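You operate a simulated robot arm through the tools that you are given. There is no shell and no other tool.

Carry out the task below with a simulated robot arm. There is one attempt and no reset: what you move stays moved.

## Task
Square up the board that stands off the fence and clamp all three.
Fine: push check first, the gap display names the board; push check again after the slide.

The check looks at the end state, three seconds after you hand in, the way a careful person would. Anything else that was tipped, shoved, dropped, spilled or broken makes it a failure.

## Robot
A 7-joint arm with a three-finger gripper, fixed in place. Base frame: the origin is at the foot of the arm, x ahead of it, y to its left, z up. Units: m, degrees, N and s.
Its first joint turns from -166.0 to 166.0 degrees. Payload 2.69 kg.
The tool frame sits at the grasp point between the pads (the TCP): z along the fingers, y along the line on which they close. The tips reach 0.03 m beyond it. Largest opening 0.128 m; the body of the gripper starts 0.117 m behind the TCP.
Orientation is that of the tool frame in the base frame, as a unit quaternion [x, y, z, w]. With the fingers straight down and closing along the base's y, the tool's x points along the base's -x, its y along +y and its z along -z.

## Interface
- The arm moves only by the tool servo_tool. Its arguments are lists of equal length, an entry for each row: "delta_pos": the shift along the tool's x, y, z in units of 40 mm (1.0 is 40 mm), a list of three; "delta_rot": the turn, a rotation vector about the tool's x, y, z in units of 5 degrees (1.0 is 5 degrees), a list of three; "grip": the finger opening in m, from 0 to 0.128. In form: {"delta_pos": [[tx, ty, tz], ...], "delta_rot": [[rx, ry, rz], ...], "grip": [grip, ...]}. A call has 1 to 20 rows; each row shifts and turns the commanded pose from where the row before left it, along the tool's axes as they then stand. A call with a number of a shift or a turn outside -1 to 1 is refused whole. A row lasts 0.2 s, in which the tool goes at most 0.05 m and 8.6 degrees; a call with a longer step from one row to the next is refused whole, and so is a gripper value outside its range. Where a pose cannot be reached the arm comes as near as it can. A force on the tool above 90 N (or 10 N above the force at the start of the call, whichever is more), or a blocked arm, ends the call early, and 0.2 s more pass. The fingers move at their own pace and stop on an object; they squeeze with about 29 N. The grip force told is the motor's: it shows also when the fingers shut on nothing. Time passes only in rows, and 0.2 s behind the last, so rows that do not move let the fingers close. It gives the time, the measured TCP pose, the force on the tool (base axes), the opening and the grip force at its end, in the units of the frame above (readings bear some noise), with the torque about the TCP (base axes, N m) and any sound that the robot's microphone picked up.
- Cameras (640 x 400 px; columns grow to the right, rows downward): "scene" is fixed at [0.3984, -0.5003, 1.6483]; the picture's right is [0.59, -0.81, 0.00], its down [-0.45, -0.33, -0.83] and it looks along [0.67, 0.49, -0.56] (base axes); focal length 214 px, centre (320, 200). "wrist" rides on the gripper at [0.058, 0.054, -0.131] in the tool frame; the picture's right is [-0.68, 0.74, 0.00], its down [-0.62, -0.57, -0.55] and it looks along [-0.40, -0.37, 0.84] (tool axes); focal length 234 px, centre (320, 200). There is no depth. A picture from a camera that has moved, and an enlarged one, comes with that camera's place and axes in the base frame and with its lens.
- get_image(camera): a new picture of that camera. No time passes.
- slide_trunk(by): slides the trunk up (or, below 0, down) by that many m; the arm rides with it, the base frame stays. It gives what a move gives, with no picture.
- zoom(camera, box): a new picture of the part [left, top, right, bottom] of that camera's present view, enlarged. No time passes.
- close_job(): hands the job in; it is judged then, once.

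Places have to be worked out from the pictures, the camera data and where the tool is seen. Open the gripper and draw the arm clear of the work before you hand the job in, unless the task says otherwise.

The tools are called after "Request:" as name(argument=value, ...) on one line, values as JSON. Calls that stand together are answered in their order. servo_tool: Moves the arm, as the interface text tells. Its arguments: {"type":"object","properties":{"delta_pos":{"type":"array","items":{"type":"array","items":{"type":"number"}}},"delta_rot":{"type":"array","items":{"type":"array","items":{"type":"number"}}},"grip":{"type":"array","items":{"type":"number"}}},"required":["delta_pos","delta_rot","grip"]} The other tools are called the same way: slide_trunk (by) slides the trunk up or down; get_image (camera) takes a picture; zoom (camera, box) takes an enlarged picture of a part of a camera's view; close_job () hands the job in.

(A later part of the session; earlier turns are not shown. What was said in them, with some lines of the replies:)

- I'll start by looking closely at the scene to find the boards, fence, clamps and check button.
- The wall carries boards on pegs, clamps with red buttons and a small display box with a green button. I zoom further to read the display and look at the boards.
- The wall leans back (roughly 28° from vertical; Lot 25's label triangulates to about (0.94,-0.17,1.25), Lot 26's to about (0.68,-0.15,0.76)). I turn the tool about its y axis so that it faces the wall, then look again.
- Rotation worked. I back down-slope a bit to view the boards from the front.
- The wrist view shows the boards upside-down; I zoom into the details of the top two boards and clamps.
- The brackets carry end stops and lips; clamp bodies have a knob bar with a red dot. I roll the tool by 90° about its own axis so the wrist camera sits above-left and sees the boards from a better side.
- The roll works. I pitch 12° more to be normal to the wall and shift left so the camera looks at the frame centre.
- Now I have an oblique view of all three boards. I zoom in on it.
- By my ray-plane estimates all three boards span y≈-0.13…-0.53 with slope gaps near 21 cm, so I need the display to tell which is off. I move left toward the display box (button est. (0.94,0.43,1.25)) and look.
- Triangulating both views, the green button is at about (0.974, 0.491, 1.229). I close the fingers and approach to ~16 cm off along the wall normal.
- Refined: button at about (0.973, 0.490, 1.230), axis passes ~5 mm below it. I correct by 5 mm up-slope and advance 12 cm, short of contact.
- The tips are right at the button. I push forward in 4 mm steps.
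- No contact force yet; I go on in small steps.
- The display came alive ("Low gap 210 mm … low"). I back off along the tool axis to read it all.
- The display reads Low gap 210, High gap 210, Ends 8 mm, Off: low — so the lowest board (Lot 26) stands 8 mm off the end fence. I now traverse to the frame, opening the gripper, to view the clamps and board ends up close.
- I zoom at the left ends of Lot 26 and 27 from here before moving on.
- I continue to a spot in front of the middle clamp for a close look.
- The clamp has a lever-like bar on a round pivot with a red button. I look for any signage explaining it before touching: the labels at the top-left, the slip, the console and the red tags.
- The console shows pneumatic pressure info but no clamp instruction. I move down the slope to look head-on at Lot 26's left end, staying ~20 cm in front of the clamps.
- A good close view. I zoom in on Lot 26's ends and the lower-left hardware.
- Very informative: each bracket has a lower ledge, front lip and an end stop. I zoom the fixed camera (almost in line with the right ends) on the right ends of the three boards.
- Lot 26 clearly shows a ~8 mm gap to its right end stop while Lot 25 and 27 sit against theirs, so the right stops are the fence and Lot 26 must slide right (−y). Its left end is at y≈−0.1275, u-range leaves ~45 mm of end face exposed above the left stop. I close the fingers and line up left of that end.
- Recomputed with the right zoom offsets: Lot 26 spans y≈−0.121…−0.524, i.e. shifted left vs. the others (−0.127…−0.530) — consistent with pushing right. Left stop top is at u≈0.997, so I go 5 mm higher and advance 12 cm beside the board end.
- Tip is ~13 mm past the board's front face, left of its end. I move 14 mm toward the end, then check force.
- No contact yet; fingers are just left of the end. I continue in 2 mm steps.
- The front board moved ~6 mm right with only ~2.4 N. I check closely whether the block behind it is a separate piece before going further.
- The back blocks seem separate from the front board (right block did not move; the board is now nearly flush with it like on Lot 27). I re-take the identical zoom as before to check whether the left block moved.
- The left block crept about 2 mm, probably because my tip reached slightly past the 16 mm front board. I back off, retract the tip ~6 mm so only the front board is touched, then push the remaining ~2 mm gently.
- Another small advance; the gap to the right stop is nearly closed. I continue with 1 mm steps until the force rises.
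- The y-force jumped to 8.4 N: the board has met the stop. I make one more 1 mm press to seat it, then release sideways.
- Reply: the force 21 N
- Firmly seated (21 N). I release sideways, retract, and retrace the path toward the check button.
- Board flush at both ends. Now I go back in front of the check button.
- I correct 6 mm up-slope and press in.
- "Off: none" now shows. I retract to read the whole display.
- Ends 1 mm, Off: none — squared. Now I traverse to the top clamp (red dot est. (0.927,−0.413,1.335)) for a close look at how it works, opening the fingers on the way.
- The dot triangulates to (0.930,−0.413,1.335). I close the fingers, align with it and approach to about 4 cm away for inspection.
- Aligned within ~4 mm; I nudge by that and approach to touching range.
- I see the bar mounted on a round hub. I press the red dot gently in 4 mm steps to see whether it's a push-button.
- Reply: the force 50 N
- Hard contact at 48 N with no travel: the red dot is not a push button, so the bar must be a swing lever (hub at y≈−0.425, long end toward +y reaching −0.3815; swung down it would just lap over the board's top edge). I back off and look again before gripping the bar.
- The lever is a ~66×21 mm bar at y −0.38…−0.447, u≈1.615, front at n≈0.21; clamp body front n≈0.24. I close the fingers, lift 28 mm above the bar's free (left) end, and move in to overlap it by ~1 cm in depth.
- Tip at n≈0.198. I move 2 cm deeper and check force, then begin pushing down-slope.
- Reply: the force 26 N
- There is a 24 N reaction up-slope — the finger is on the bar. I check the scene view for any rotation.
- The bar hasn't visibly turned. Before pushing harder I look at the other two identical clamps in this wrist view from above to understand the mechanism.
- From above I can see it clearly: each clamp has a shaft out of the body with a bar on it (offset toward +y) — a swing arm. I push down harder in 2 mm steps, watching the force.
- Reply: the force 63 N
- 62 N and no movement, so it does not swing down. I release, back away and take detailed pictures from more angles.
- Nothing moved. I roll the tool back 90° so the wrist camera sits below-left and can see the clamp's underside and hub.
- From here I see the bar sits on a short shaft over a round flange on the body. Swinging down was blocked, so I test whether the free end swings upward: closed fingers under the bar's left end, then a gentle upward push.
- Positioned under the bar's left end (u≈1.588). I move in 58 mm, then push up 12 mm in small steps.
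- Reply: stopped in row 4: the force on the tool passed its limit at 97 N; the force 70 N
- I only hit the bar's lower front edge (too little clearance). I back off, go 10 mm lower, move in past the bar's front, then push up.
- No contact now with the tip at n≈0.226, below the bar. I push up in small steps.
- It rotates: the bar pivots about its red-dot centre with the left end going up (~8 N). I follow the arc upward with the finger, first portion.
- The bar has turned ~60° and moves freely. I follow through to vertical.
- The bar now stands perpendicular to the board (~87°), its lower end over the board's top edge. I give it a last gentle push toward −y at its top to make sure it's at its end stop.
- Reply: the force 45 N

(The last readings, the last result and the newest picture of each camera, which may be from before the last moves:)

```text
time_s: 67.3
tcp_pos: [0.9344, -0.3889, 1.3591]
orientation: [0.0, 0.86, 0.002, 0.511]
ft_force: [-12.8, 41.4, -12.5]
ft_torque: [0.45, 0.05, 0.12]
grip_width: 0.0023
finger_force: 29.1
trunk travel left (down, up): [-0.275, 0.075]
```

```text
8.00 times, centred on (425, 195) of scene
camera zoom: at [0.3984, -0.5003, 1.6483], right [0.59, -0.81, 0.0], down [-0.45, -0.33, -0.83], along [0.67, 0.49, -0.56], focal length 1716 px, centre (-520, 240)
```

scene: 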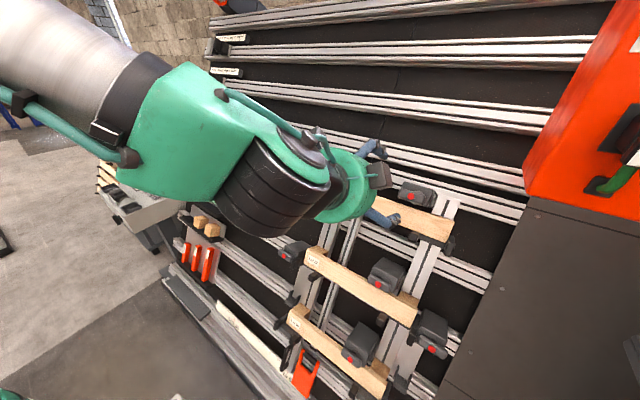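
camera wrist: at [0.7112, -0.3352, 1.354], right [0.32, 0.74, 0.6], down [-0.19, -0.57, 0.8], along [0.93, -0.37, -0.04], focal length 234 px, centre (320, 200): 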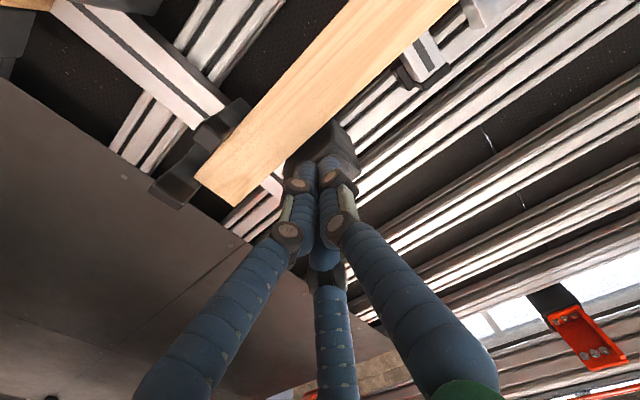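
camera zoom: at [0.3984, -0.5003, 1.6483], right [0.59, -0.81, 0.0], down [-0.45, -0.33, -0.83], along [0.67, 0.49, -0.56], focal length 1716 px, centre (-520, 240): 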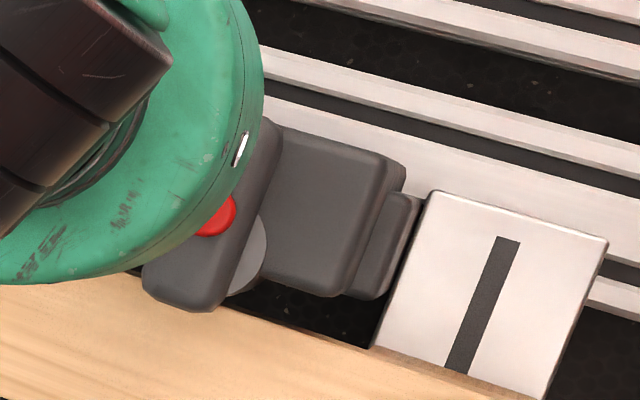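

41 N against a rigid stop: the top clamp is fully closed. I release, retreat, and go down one station (27.1 cm) to below the middle clamp's bar.

Request:
servo_tool(delta_pos=[[0, 0.15, 0], [0, 0.2, 0], [0, 0, -1], [0, 0, -1], [0, 0, -1], [0.924, -0.04, 0], [0.924, -0.04, 0], [0.924, -0.04, 0], [0.924, -0.04, 0], [0.924, -0.04, 0], [0.924, -0.04, 0], [0.924, -0.04, 0], [0.924, -0.04, 0], [0.924, -0.03, 0]], delta_rot=[[0, 0, 0], [0, 0, 0], [0, 0, 0], [0, 0, 0], [0, 0, 0], [0, 0, 0], [0, 0, 0], [0, 0, 0], [0, 0, 0], [0, 0, 0], [0, 0, 0], [0, 0, 0], [0, 0, 0], [0, 0, 0]], grip=[0, 0, 0, 0, 0, 0, 0, 0, 0, 0, 0, 0, 0, 0])

Request:
get_image(camera="scene")

Request:
zoom(camera="scene", box=[385, 170, 465, 220])

Request:
get_image(camera="wrist")

```text
time_s: 70.3
tcp_pos: [0.6708, -0.3948, 1.1251]
orientation: [0.002, 0.859, 0.001, 0.512]
ft_force: [-0.5, 1.0, 0.4]
ft_torque: [0.03, 0.03, 0.0]
grip_width: 0.0024
finger_force: 28.6
trunk travel left (down, up): [-0.275, 0.075]
```

```text
taken
```

scene: 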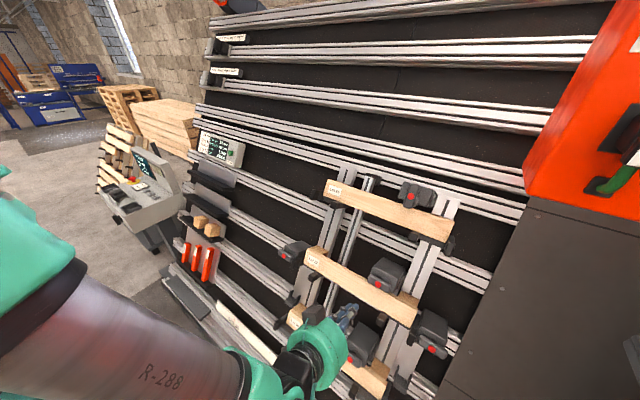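

```text
8.00 times, centred on (425, 195) of scene
camera zoom: at [0.3984, -0.5003, 1.6483], right [0.59, -0.81, 0.0], down [-0.45, -0.33, -0.83], along [0.67, 0.49, -0.56], focal length 1716 px, centre (-520, 240)
```

zoom: 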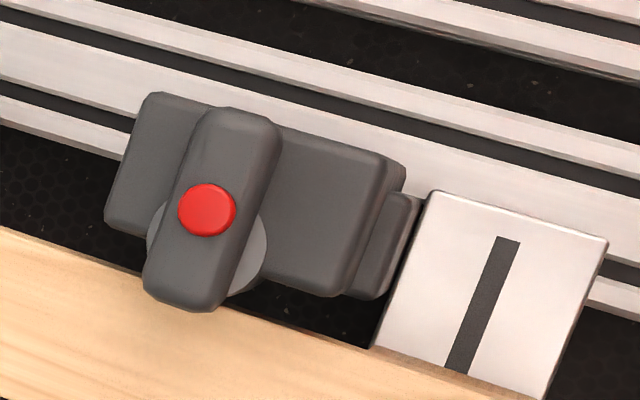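

```text
taken
camera wrist: at [0.5275, -0.3411, 1.1344], right [0.32, 0.73, 0.6], down [-0.19, -0.57, 0.8], along [0.93, -0.37, -0.04], focal length 234 px, centre (320, 200)
```

wrist: 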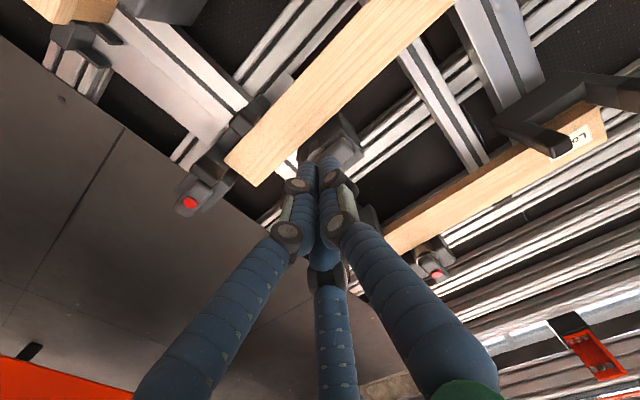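

The top clamp stays closed, with its cam disc now turned toward the board. I check the alignment at the middle clamp.

Request:
zoom(camera="wrist", box=[260, 80, 380, 200])

Request:
zoom(camera="scene", box=[355, 245, 435, 295])

```text
3.33 times, centred on (320, 140) of wrist
camera zoom: at [0.5275, -0.3411, 1.1344], right [0.32, 0.73, 0.6], down [-0.19, -0.57, 0.8], along [0.93, -0.37, -0.04], focal length 781 px, centre (320, 400)
```

zoom: 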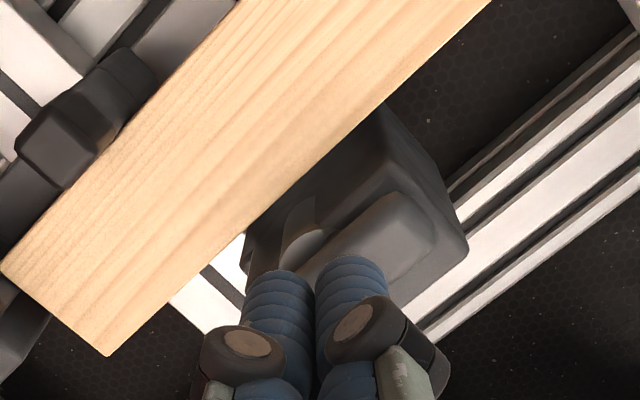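

```text
8.00 times, centred on (395, 270) of scene
camera zoom: at [0.3984, -0.5003, 1.6483], right [0.59, -0.81, 0.0], down [-0.45, -0.33, -0.83], along [0.67, 0.49, -0.56], focal length 1716 px, centre (-280, -360)
```

zoom: 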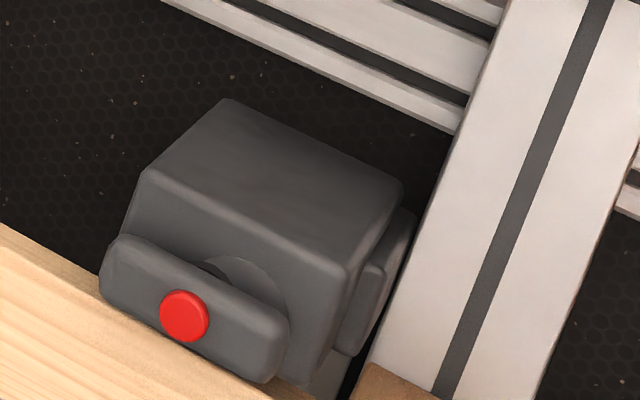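

I adjust a few mm and move in below the middle bar's left end.

Request:
servo_tool(delta_pos=[[0.08, 0.12, 0.8], [0, 0, 0.8], [0, 0, 0.8], [0, 0, 0.7]], delta_rot=[[0, 0, 0], [0, 0, 0], [0, 0, 0], [0, 0, 0]], grip=[0, 0, 0, 0])

Request:
zoom(camera="scene", box=[355, 245, 435, 295])

```text
time_s: 71.3
tcp_pos: [0.7768, -0.3904, 1.0621]
orientation: [0.001, 0.859, 0.002, 0.512]
ft_force: [0.4, -0.6, -0.5]
ft_torque: [-0.05, -0.01, -0.03]
grip_width: 0.0021
finger_force: 28.7
trunk travel left (down, up): [-0.275, 0.075]
```

```text
8.00 times, centred on (395, 270) of scene
camera zoom: at [0.3984, -0.5003, 1.6483], right [0.59, -0.81, 0.0], down [-0.45, -0.33, -0.83], along [0.67, 0.49, -0.56], focal length 1716 px, centre (-280, -360)
```

zoom: 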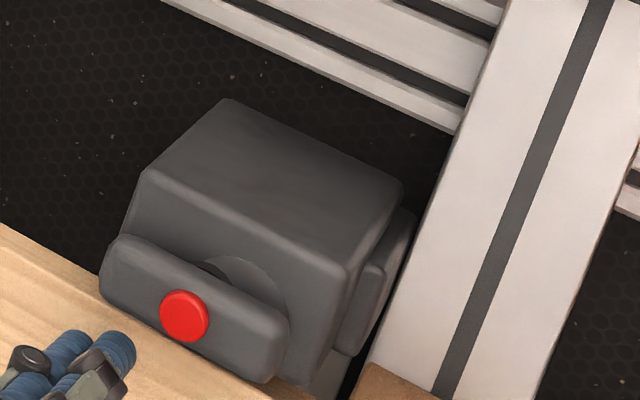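

Free and in place. I push up and follow the same arc as before.

Request:
servo_tool(delta_pos=[[-0.1, 0, 0], [-0.1, 0, 0], [-0.1, 0, 0], [-0.1, 0, 0], [-0.117, 0.042, 0], [-0.117, 0.042, 0], [-0.117, 0.042, 0], [-0.117, 0.042, 0]], delta_rot=[[0, 0, 0], [0, 0, 0], [0, 0, 0], [0, 0, 0], [0, 0, 0], [0, 0, 0], [0, 0, 0], [0, 0, 0]], grip=[0, 0, 0, 0, 0, 0, 0, 0])

Request:
zoom(camera="scene", box=[355, 245, 435, 295])

```text
time_s: 73.2
tcp_pos: [0.7943, -0.3818, 1.0932]
orientation: [0.003, 0.859, 0.0, 0.512]
ft_force: [0.3, 0.5, 0.9]
ft_torque: [0.02, 0.02, -0.03]
grip_width: 0.0021
finger_force: 28.8
trunk travel left (down, up): [-0.275, 0.075]
```

```text
8.00 times, centred on (395, 270) of scene
camera zoom: at [0.3984, -0.5003, 1.6483], right [0.59, -0.81, 0.0], down [-0.45, -0.33, -0.83], along [0.67, 0.49, -0.56], focal length 1716 px, centre (-280, -360)
```

zoom: 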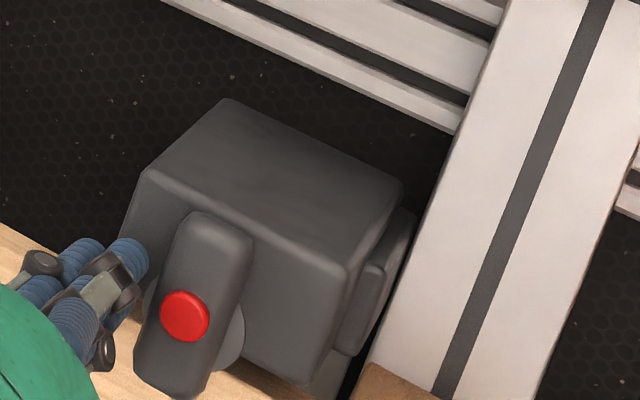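

The middle bar has swung to nearly vertical. I finish the stroke to its stop.

Request:
servo_tool(delta_pos=[[-0.11, 0.01, 0], [-0.11, 0.01, 0], [-0.11, -0.02, 0], [-0.11, -0.02, 0], [-0.1, -0.05, 0], [-0.1, -0.06, 0], [-0.1, -0.06, 0], [-0.07, -0.06, 0], [0, -0.05, 0]], delta_rot=[[0, 0, 0], [0, 0, 0], [0, 0, 0], [0, 0, 0], [0, 0, 0], [0, 0, 0], [0, 0, 0], [0, 0, 0], [0, 0, 0]], grip=[0, 0, 0, 0, 0, 0, 0, 0, 0])

Request:
zoom(camera="scene", box=[355, 245, 435, 295])

```text
time_s: 75.2
tcp_pos: [0.8092, -0.3889, 1.1187]
orientation: [0.0, 0.86, 0.003, 0.51]
ft_force: [-8.2, 43.9, -13.7]
ft_torque: [0.46, 0.06, 0.18]
grip_width: 0.0021
finger_force: 29.2
trunk travel left (down, up): [-0.275, 0.075]
```

```text
8.00 times, centred on (395, 270) of scene
camera zoom: at [0.3984, -0.5003, 1.6483], right [0.59, -0.81, 0.0], down [-0.45, -0.33, -0.83], along [0.67, 0.49, -0.56], focal length 1716 px, centre (-280, -360)
```

zoom: 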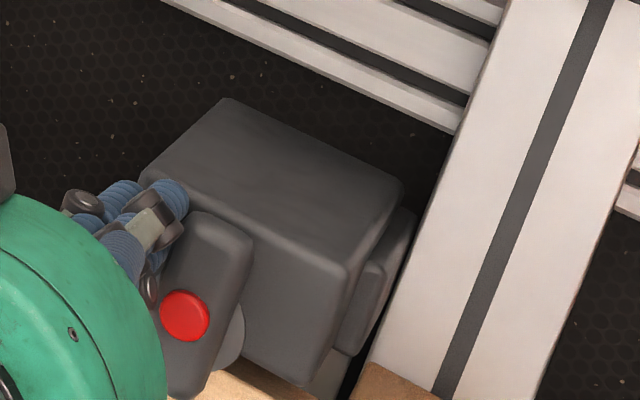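

Middle clamp closed (44 N on stop). I retreat and move down to the low clamp.

Request:
servo_tool(delta_pos=[[0, 0.15, 0], [0, 0.2, 0], [0, 0, -1], [0, 0, -1], [0, 0, -1], [0.93, -0.02, 0], [0.93, -0.02, 0], [0.93, -0.02, 0], [0.93, -0.02, 0], [0.93, -0.02, 0], [0.93, -0.02, 0], [0.93, -0.02, 0], [0.93, -0.02, 0], [0.93, -0.02, 0]], delta_rot=[[0, 0, 0], [0, 0, 0], [0, 0, 0], [0, 0, 0], [0, 0, 0], [0, 0, 0], [0, 0, 0], [0, 0, 0], [0, 0, 0], [0, 0, 0], [0, 0, 0], [0, 0, 0], [0, 0, 0], [0, 0, 0]], grip=[0, 0, 0, 0, 0, 0, 0, 0, 0, 0, 0, 0, 0, 0])

Request:
get_image(camera="wrist")

Request:
zoom(camera="wrist", box=[260, 80, 380, 200])

Request:
zoom(camera="scene", box=[330, 310, 410, 360])

Request:
get_image(camera="scene")

```text
time_s: 78.2
tcp_pos: [0.5455, -0.3846, 0.8842]
orientation: [0.002, 0.859, 0.0, 0.512]
ft_force: [-0.8, -0.1, 0.5]
ft_torque: [0.02, 0.07, 0.02]
grip_width: 0.0022
finger_force: 28.7
trunk travel left (down, up): [-0.275, 0.075]
```

```text
taken
camera wrist: at [0.402, -0.3314, 0.894], right [0.32, 0.73, 0.6], down [-0.19, -0.57, 0.8], along [0.93, -0.37, -0.04], focal length 234 px, centre (320, 200)
```

wrist: 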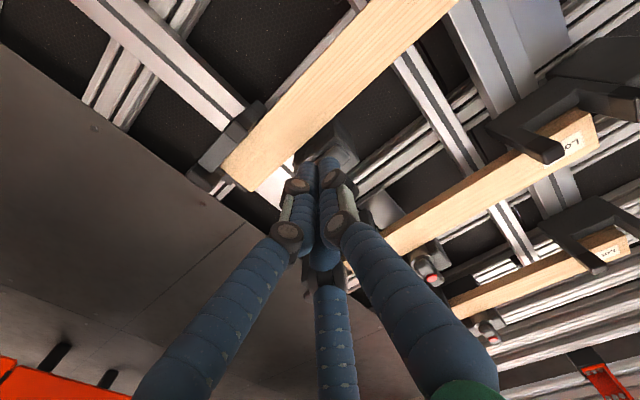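

```text
3.33 times, centred on (320, 140) of wrist
camera zoom: at [0.402, -0.3314, 0.894], right [0.32, 0.73, 0.6], down [-0.19, -0.57, 0.8], along [0.93, -0.37, -0.04], focal length 781 px, centre (320, 400)
```

zoom: 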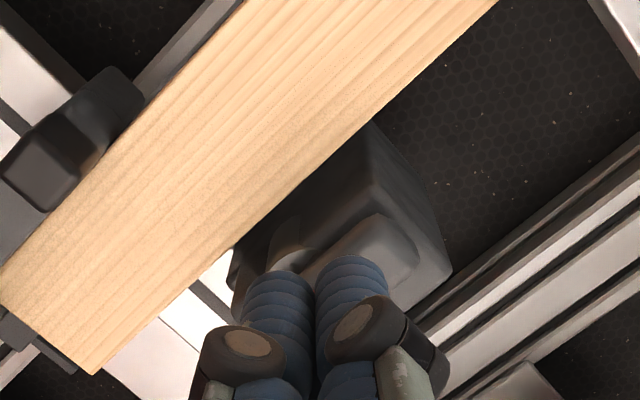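

```text
8.00 times, centred on (370, 335) of scene
camera zoom: at [0.3984, -0.5003, 1.6483], right [0.59, -0.81, 0.0], down [-0.45, -0.33, -0.83], along [0.67, 0.49, -0.56], focal length 1716 px, centre (-80, -880)
```

zoom: 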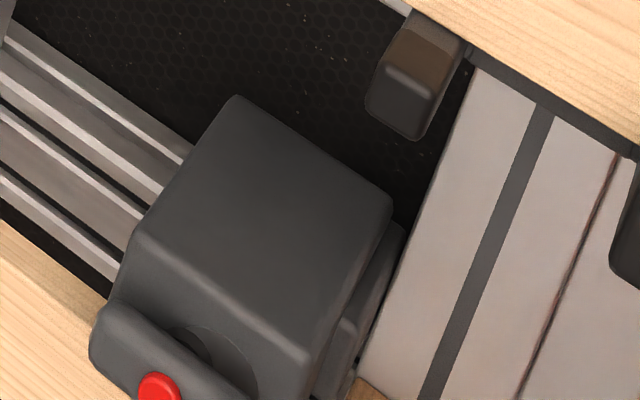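

```text
taken
```

scene: 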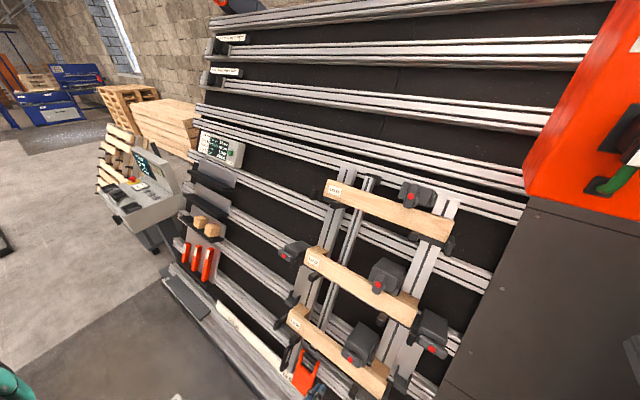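

Aligned as at the middle station. I shift a few mm lower/right and move in below the low bar's left end.

Request:
servo_tool(delta_pos=[[0.13, -0.13, 0.8], [0, 0, 0.8], [0, 0, 0.8], [0, 0, 0.65]], delta_rot=[[0, 0, 0], [0, 0, 0], [0, 0, 0], [0, 0, 0]], grip=[0, 0, 0, 0])

Request:
zoom(camera="scene", box=[320, 320, 400, 380])

```text
time_s: 79.2
tcp_pos: [0.6507, -0.3908, 0.8202]
orientation: [0.003, 0.859, 0.001, 0.512]
ft_force: [0.2, -0.1, 0.4]
ft_torque: [-0.02, 0.0, -0.04]
grip_width: 0.002
finger_force: 29.0
trunk travel left (down, up): [-0.275, 0.075]
```

```text
6.67 times, centred on (360, 350) of scene
camera zoom: at [0.3984, -0.5003, 1.6483], right [0.59, -0.81, 0.0], down [-0.45, -0.33, -0.83], along [0.67, 0.49, -0.56], focal length 1430 px, centre (53, -800)
```

zoom: 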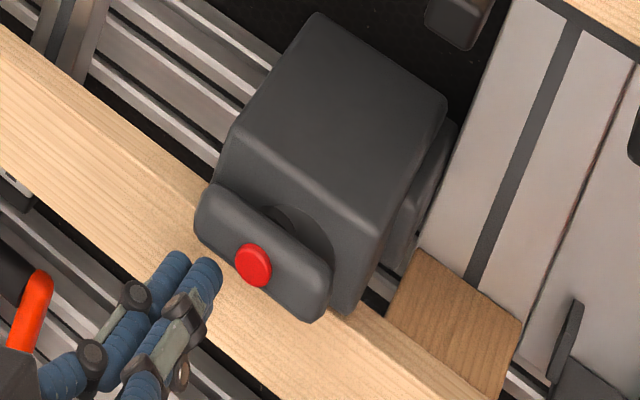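

In place, no contact. I perform the same stroke.

Request:
servo_tool(delta_pos=[[-0.1, 0, 0], [-0.1, 0, 0], [-0.1, 0, 0], [-0.1, 0, 0], [-0.117, 0.042, 0], [-0.117, 0.042, 0], [-0.117, 0.042, 0], [-0.117, 0.042, 0]], delta_rot=[[0, 0, 0], [0, 0, 0], [0, 0, 0], [0, 0, 0], [0, 0, 0], [0, 0, 0], [0, 0, 0], [0, 0, 0]], grip=[0, 0, 0, 0, 0, 0, 0, 0])

Request:
zoom(camera="scene", box=[320, 320, 400, 380])

```text
time_s: 81.0
tcp_pos: [0.6668, -0.3847, 0.8532]
orientation: [0.002, 0.859, 0.0, 0.512]
ft_force: [0.1, 0.2, 0.2]
ft_torque: [-0.01, 0.02, -0.02]
grip_width: 0.002
finger_force: 29.0
trunk travel left (down, up): [-0.275, 0.075]
```

```text
6.67 times, centred on (360, 350) of scene
camera zoom: at [0.3984, -0.5003, 1.6483], right [0.59, -0.81, 0.0], down [-0.45, -0.33, -0.83], along [0.67, 0.49, -0.56], focal length 1430 px, centre (53, -800)
```

zoom: 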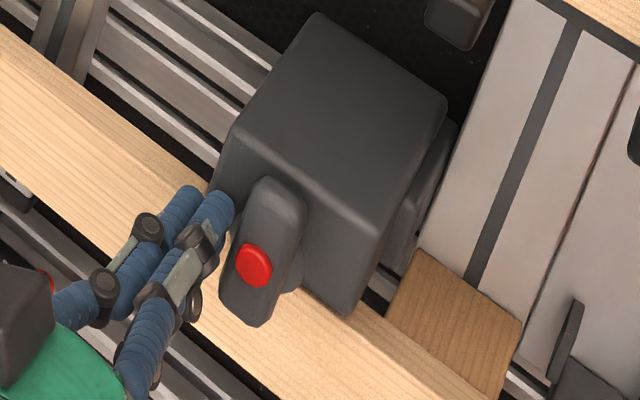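

The low bar has swung up as well. I finish the stroke to its stop.

Request:
servo_tool(delta_pos=[[-0.11, 0.01, 0], [-0.11, 0.01, 0], [-0.11, -0.02, 0], [-0.11, -0.02, 0], [-0.1, -0.05, 0], [-0.1, -0.06, 0], [-0.1, -0.06, 0], [-0.07, -0.06, 0], [0, -0.05, 0]], delta_rot=[[0, 0, 0], [0, 0, 0], [0, 0, 0], [0, 0, 0], [0, 0, 0], [0, 0, 0], [0, 0, 0], [0, 0, 0], [0, 0, 0]], grip=[0, 0, 0, 0, 0, 0, 0, 0, 0])

Request:
zoom(camera="scene", box=[320, 320, 400, 380])

```text
time_s: 83.0
tcp_pos: [0.6794, -0.3886, 0.8767]
orientation: [0.0, 0.861, 0.004, 0.509]
ft_force: [-4.2, 60.1, -20.4]
ft_torque: [0.6, -0.04, 0.36]
grip_width: 0.0024
finger_force: 29.2
trunk travel left (down, up): [-0.275, 0.075]
```

```text
6.67 times, centred on (360, 350) of scene
camera zoom: at [0.3984, -0.5003, 1.6483], right [0.59, -0.81, 0.0], down [-0.45, -0.33, -0.83], along [0.67, 0.49, -0.56], focal length 1430 px, centre (53, -800)
```

zoom: 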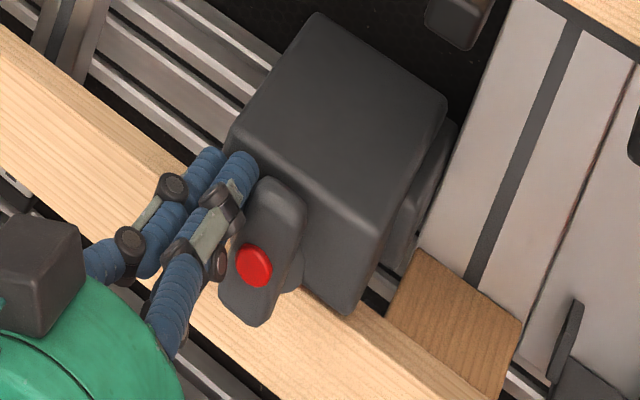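

Low clamp at its stop (60 N). I release sideways and retreat clear, then inspect everything.

Request:
servo_tool(delta_pos=[[0, 0.15, 0], [0, 0.25, 0], [0, 0, -1], [0, 0, -1], [0, 0, -1], [0, 0, -1], [0, 0, -1], [0, 1, -0.3], [0, 1, -0.3], [0, 1, 0], [0, 1, 0], [0, 1, 0], [0, 1, 0]], delta_rot=[[0, 0, 0], [0, 0, 0], [0, 0, 0], [0, 0, 0], [0, 0, 0], [0, 0, 0], [0, 0, 0], [0, 0, 0], [0, 0, 0], [0, 0, 0], [0, 0, 0], [0, 0, 0], [0, 0, 0]], grip=[0, 0, 0, 0, 0, 0, 0, 0, 0.128, 0.128, 0.128, 0.128, 0.128])

Request:
get_image(camera="scene")

Request:
zoom(camera="scene", box=[310, 165, 470, 265])

Request:
zoom(camera="scene", box=[270, 230, 430, 330])

Request:
zoom(camera="scene", box=[270, 295, 430, 400])

Request:
zoom(camera="scene", box=[350, 360, 420, 400])

Request:
zoom(camera="scene", box=[260, 295, 320, 345])

```text
time_s: 85.8
tcp_pos: [0.4858, -0.1387, 0.9889]
orientation: [0.001, 0.859, 0.001, 0.512]
ft_force: [-0.7, 0.3, -0.3]
ft_torque: [0.03, 0.01, 0.0]
grip_width: 0.128
finger_force: 0.0
trunk travel left (down, up): [-0.275, 0.075]
```

```text
taken
```

scene: 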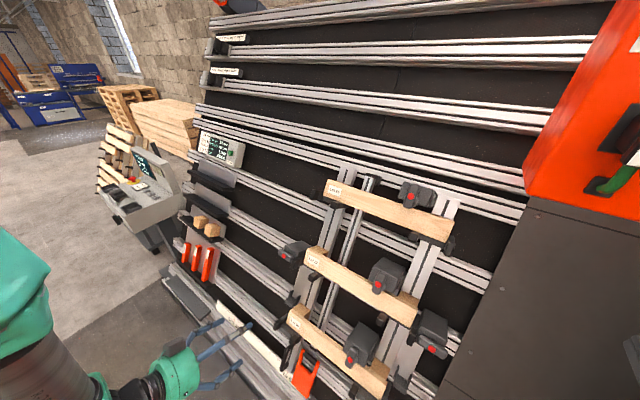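

```text
4.00 times, centred on (390, 215) of scene
camera zoom: at [0.3984, -0.5003, 1.6483], right [0.59, -0.81, 0.0], down [-0.45, -0.33, -0.83], along [0.67, 0.49, -0.56], focal length 858 px, centre (40, 140)
```

zoom: 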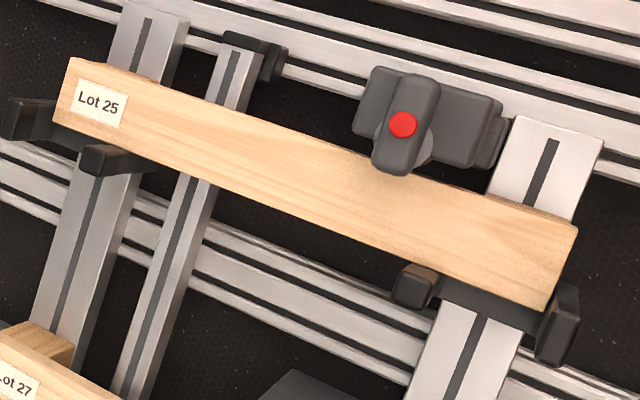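

```text
4.00 times, centred on (350, 280) of scene
camera zoom: at [0.3984, -0.5003, 1.6483], right [0.59, -0.81, 0.0], down [-0.45, -0.33, -0.83], along [0.67, 0.49, -0.56], focal length 858 px, centre (200, -120)
```

zoom: 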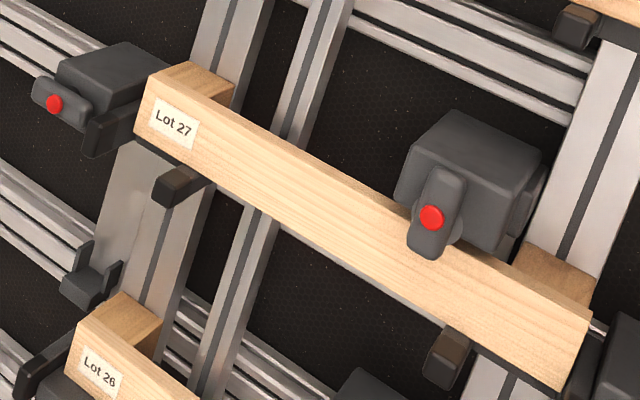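

```text
3.81 times, centred on (350, 348) of scene
camera zoom: at [0.3984, -0.5003, 1.6483], right [0.59, -0.81, 0.0], down [-0.45, -0.33, -0.83], along [0.67, 0.49, -0.56], focal length 817 px, centre (206, -362)
```

zoom: 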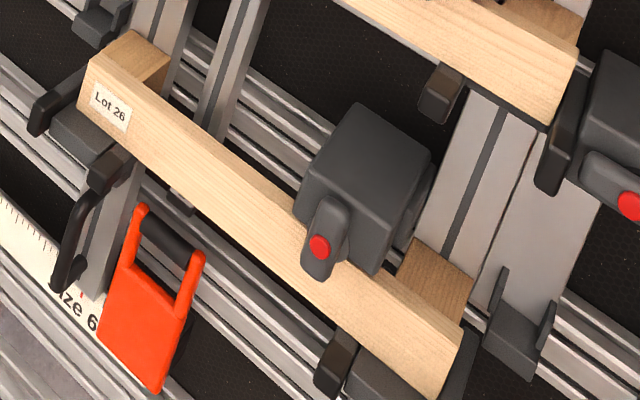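

```text
9.14 times, centred on (385, 380) of scene
camera zoom: at [0.3984, -0.5003, 1.6483], right [0.59, -0.81, 0.0], down [-0.45, -0.33, -0.83], along [0.67, 0.49, -0.56], focal length 1961 px, centre (-274, -1446)
```

zoom: 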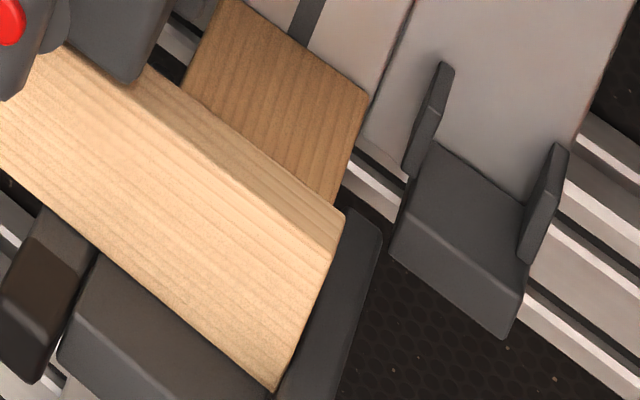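

```text
8.00 times, centred on (290, 320) of scene
camera zoom: at [0.3984, -0.5003, 1.6483], right [0.59, -0.81, 0.0], down [-0.45, -0.33, -0.83], along [0.67, 0.49, -0.56], focal length 1716 px, centre (560, -760)
```

zoom: 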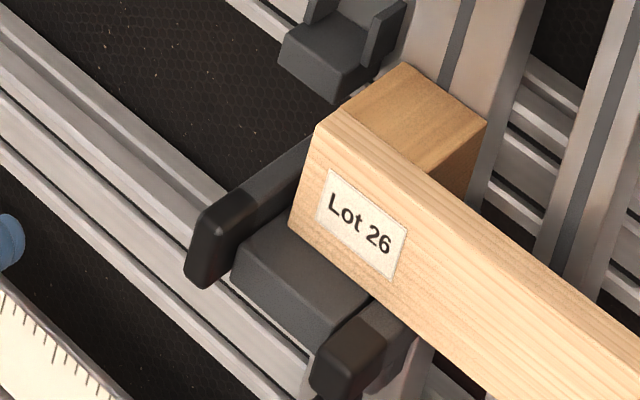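

All three bars are turned across their boards, Lot 26 sits flush at the right fence, and everything else looks unchanged. I draw the open gripper a bit further back and check the display once more before handing in.

Request:
servo_tool(delta_pos=[[0, 0, -1], [0, 0, -1], [0, 0, -0.5]], delta_rot=[[0, 0, 0], [0, 0, 0], [0, 0, 0]], grip=[0.128, 0.128, 0.128])

Request:
zoom(camera="scene", box=[190, 125, 254, 170])

Request:
get_image(camera="scene")

```text
time_s: 86.5
tcp_pos: [0.3962, -0.1407, 1.0372]
orientation: [0.002, 0.859, 0.001, 0.512]
ft_force: [0.5, 0.4, 0.8]
ft_torque: [-0.03, -0.02, -0.02]
grip_width: 0.128
finger_force: 0.0
trunk travel left (down, up): [-0.275, 0.075]
```

```text
8.89 times, centred on (222, 148) of scene
camera zoom: at [0.3984, -0.5003, 1.6483], right [0.59, -0.81, 0.0], down [-0.45, -0.33, -0.83], along [0.67, 0.49, -0.56], focal length 1906 px, centre (1191, 667)
```

zoom: 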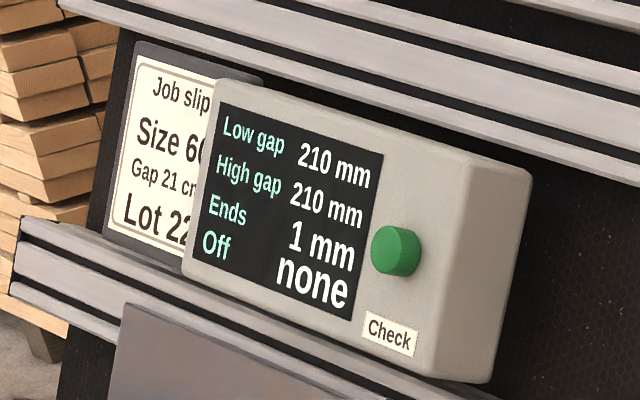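

```text
taken
```

scene: 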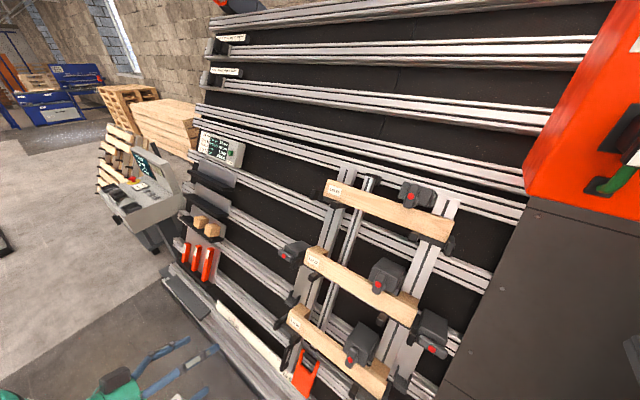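

The display reads 210/210 mm, Ends 1 mm, Off: none; all three clamps are closed and the arm is clear with the gripper open. I hand the job in.

Request:
close_job()

```text
The job is handed in.
```

The low board (Lot 26) is squared up against the fence and all three board clamps are closed. I've handed the job in.

- **First check:** the display read Low gap 210 mm, High gap 210 mm, Ends 8 mm, Off: low. That named Lot 26, which stood 8 mm short of its right end stop.
- **Slide:** I pushed Lot 26 right until it met the stop.
- **Second check:** the display read 210 / 210 mm, Ends 1 mm, Off: none.
- **Clamps:** I turned each clamp's bar across its board until it hit its own stop. In the last pictures Lot 26 was still flush with the fence. I did not push check again after clamping.

- **Shifted block:** the small wooden block behind the left end of Lot 26 moved about 2 mm during the push.
- **Extra force on the top clamp:** while working out how the clamps turn, I pressed on the top one's bar. One push reached 97 N and tripped the arm's force stop. Nothing looked moved or damaged afterwards.

The gripper is open and the arm is clear of the work.
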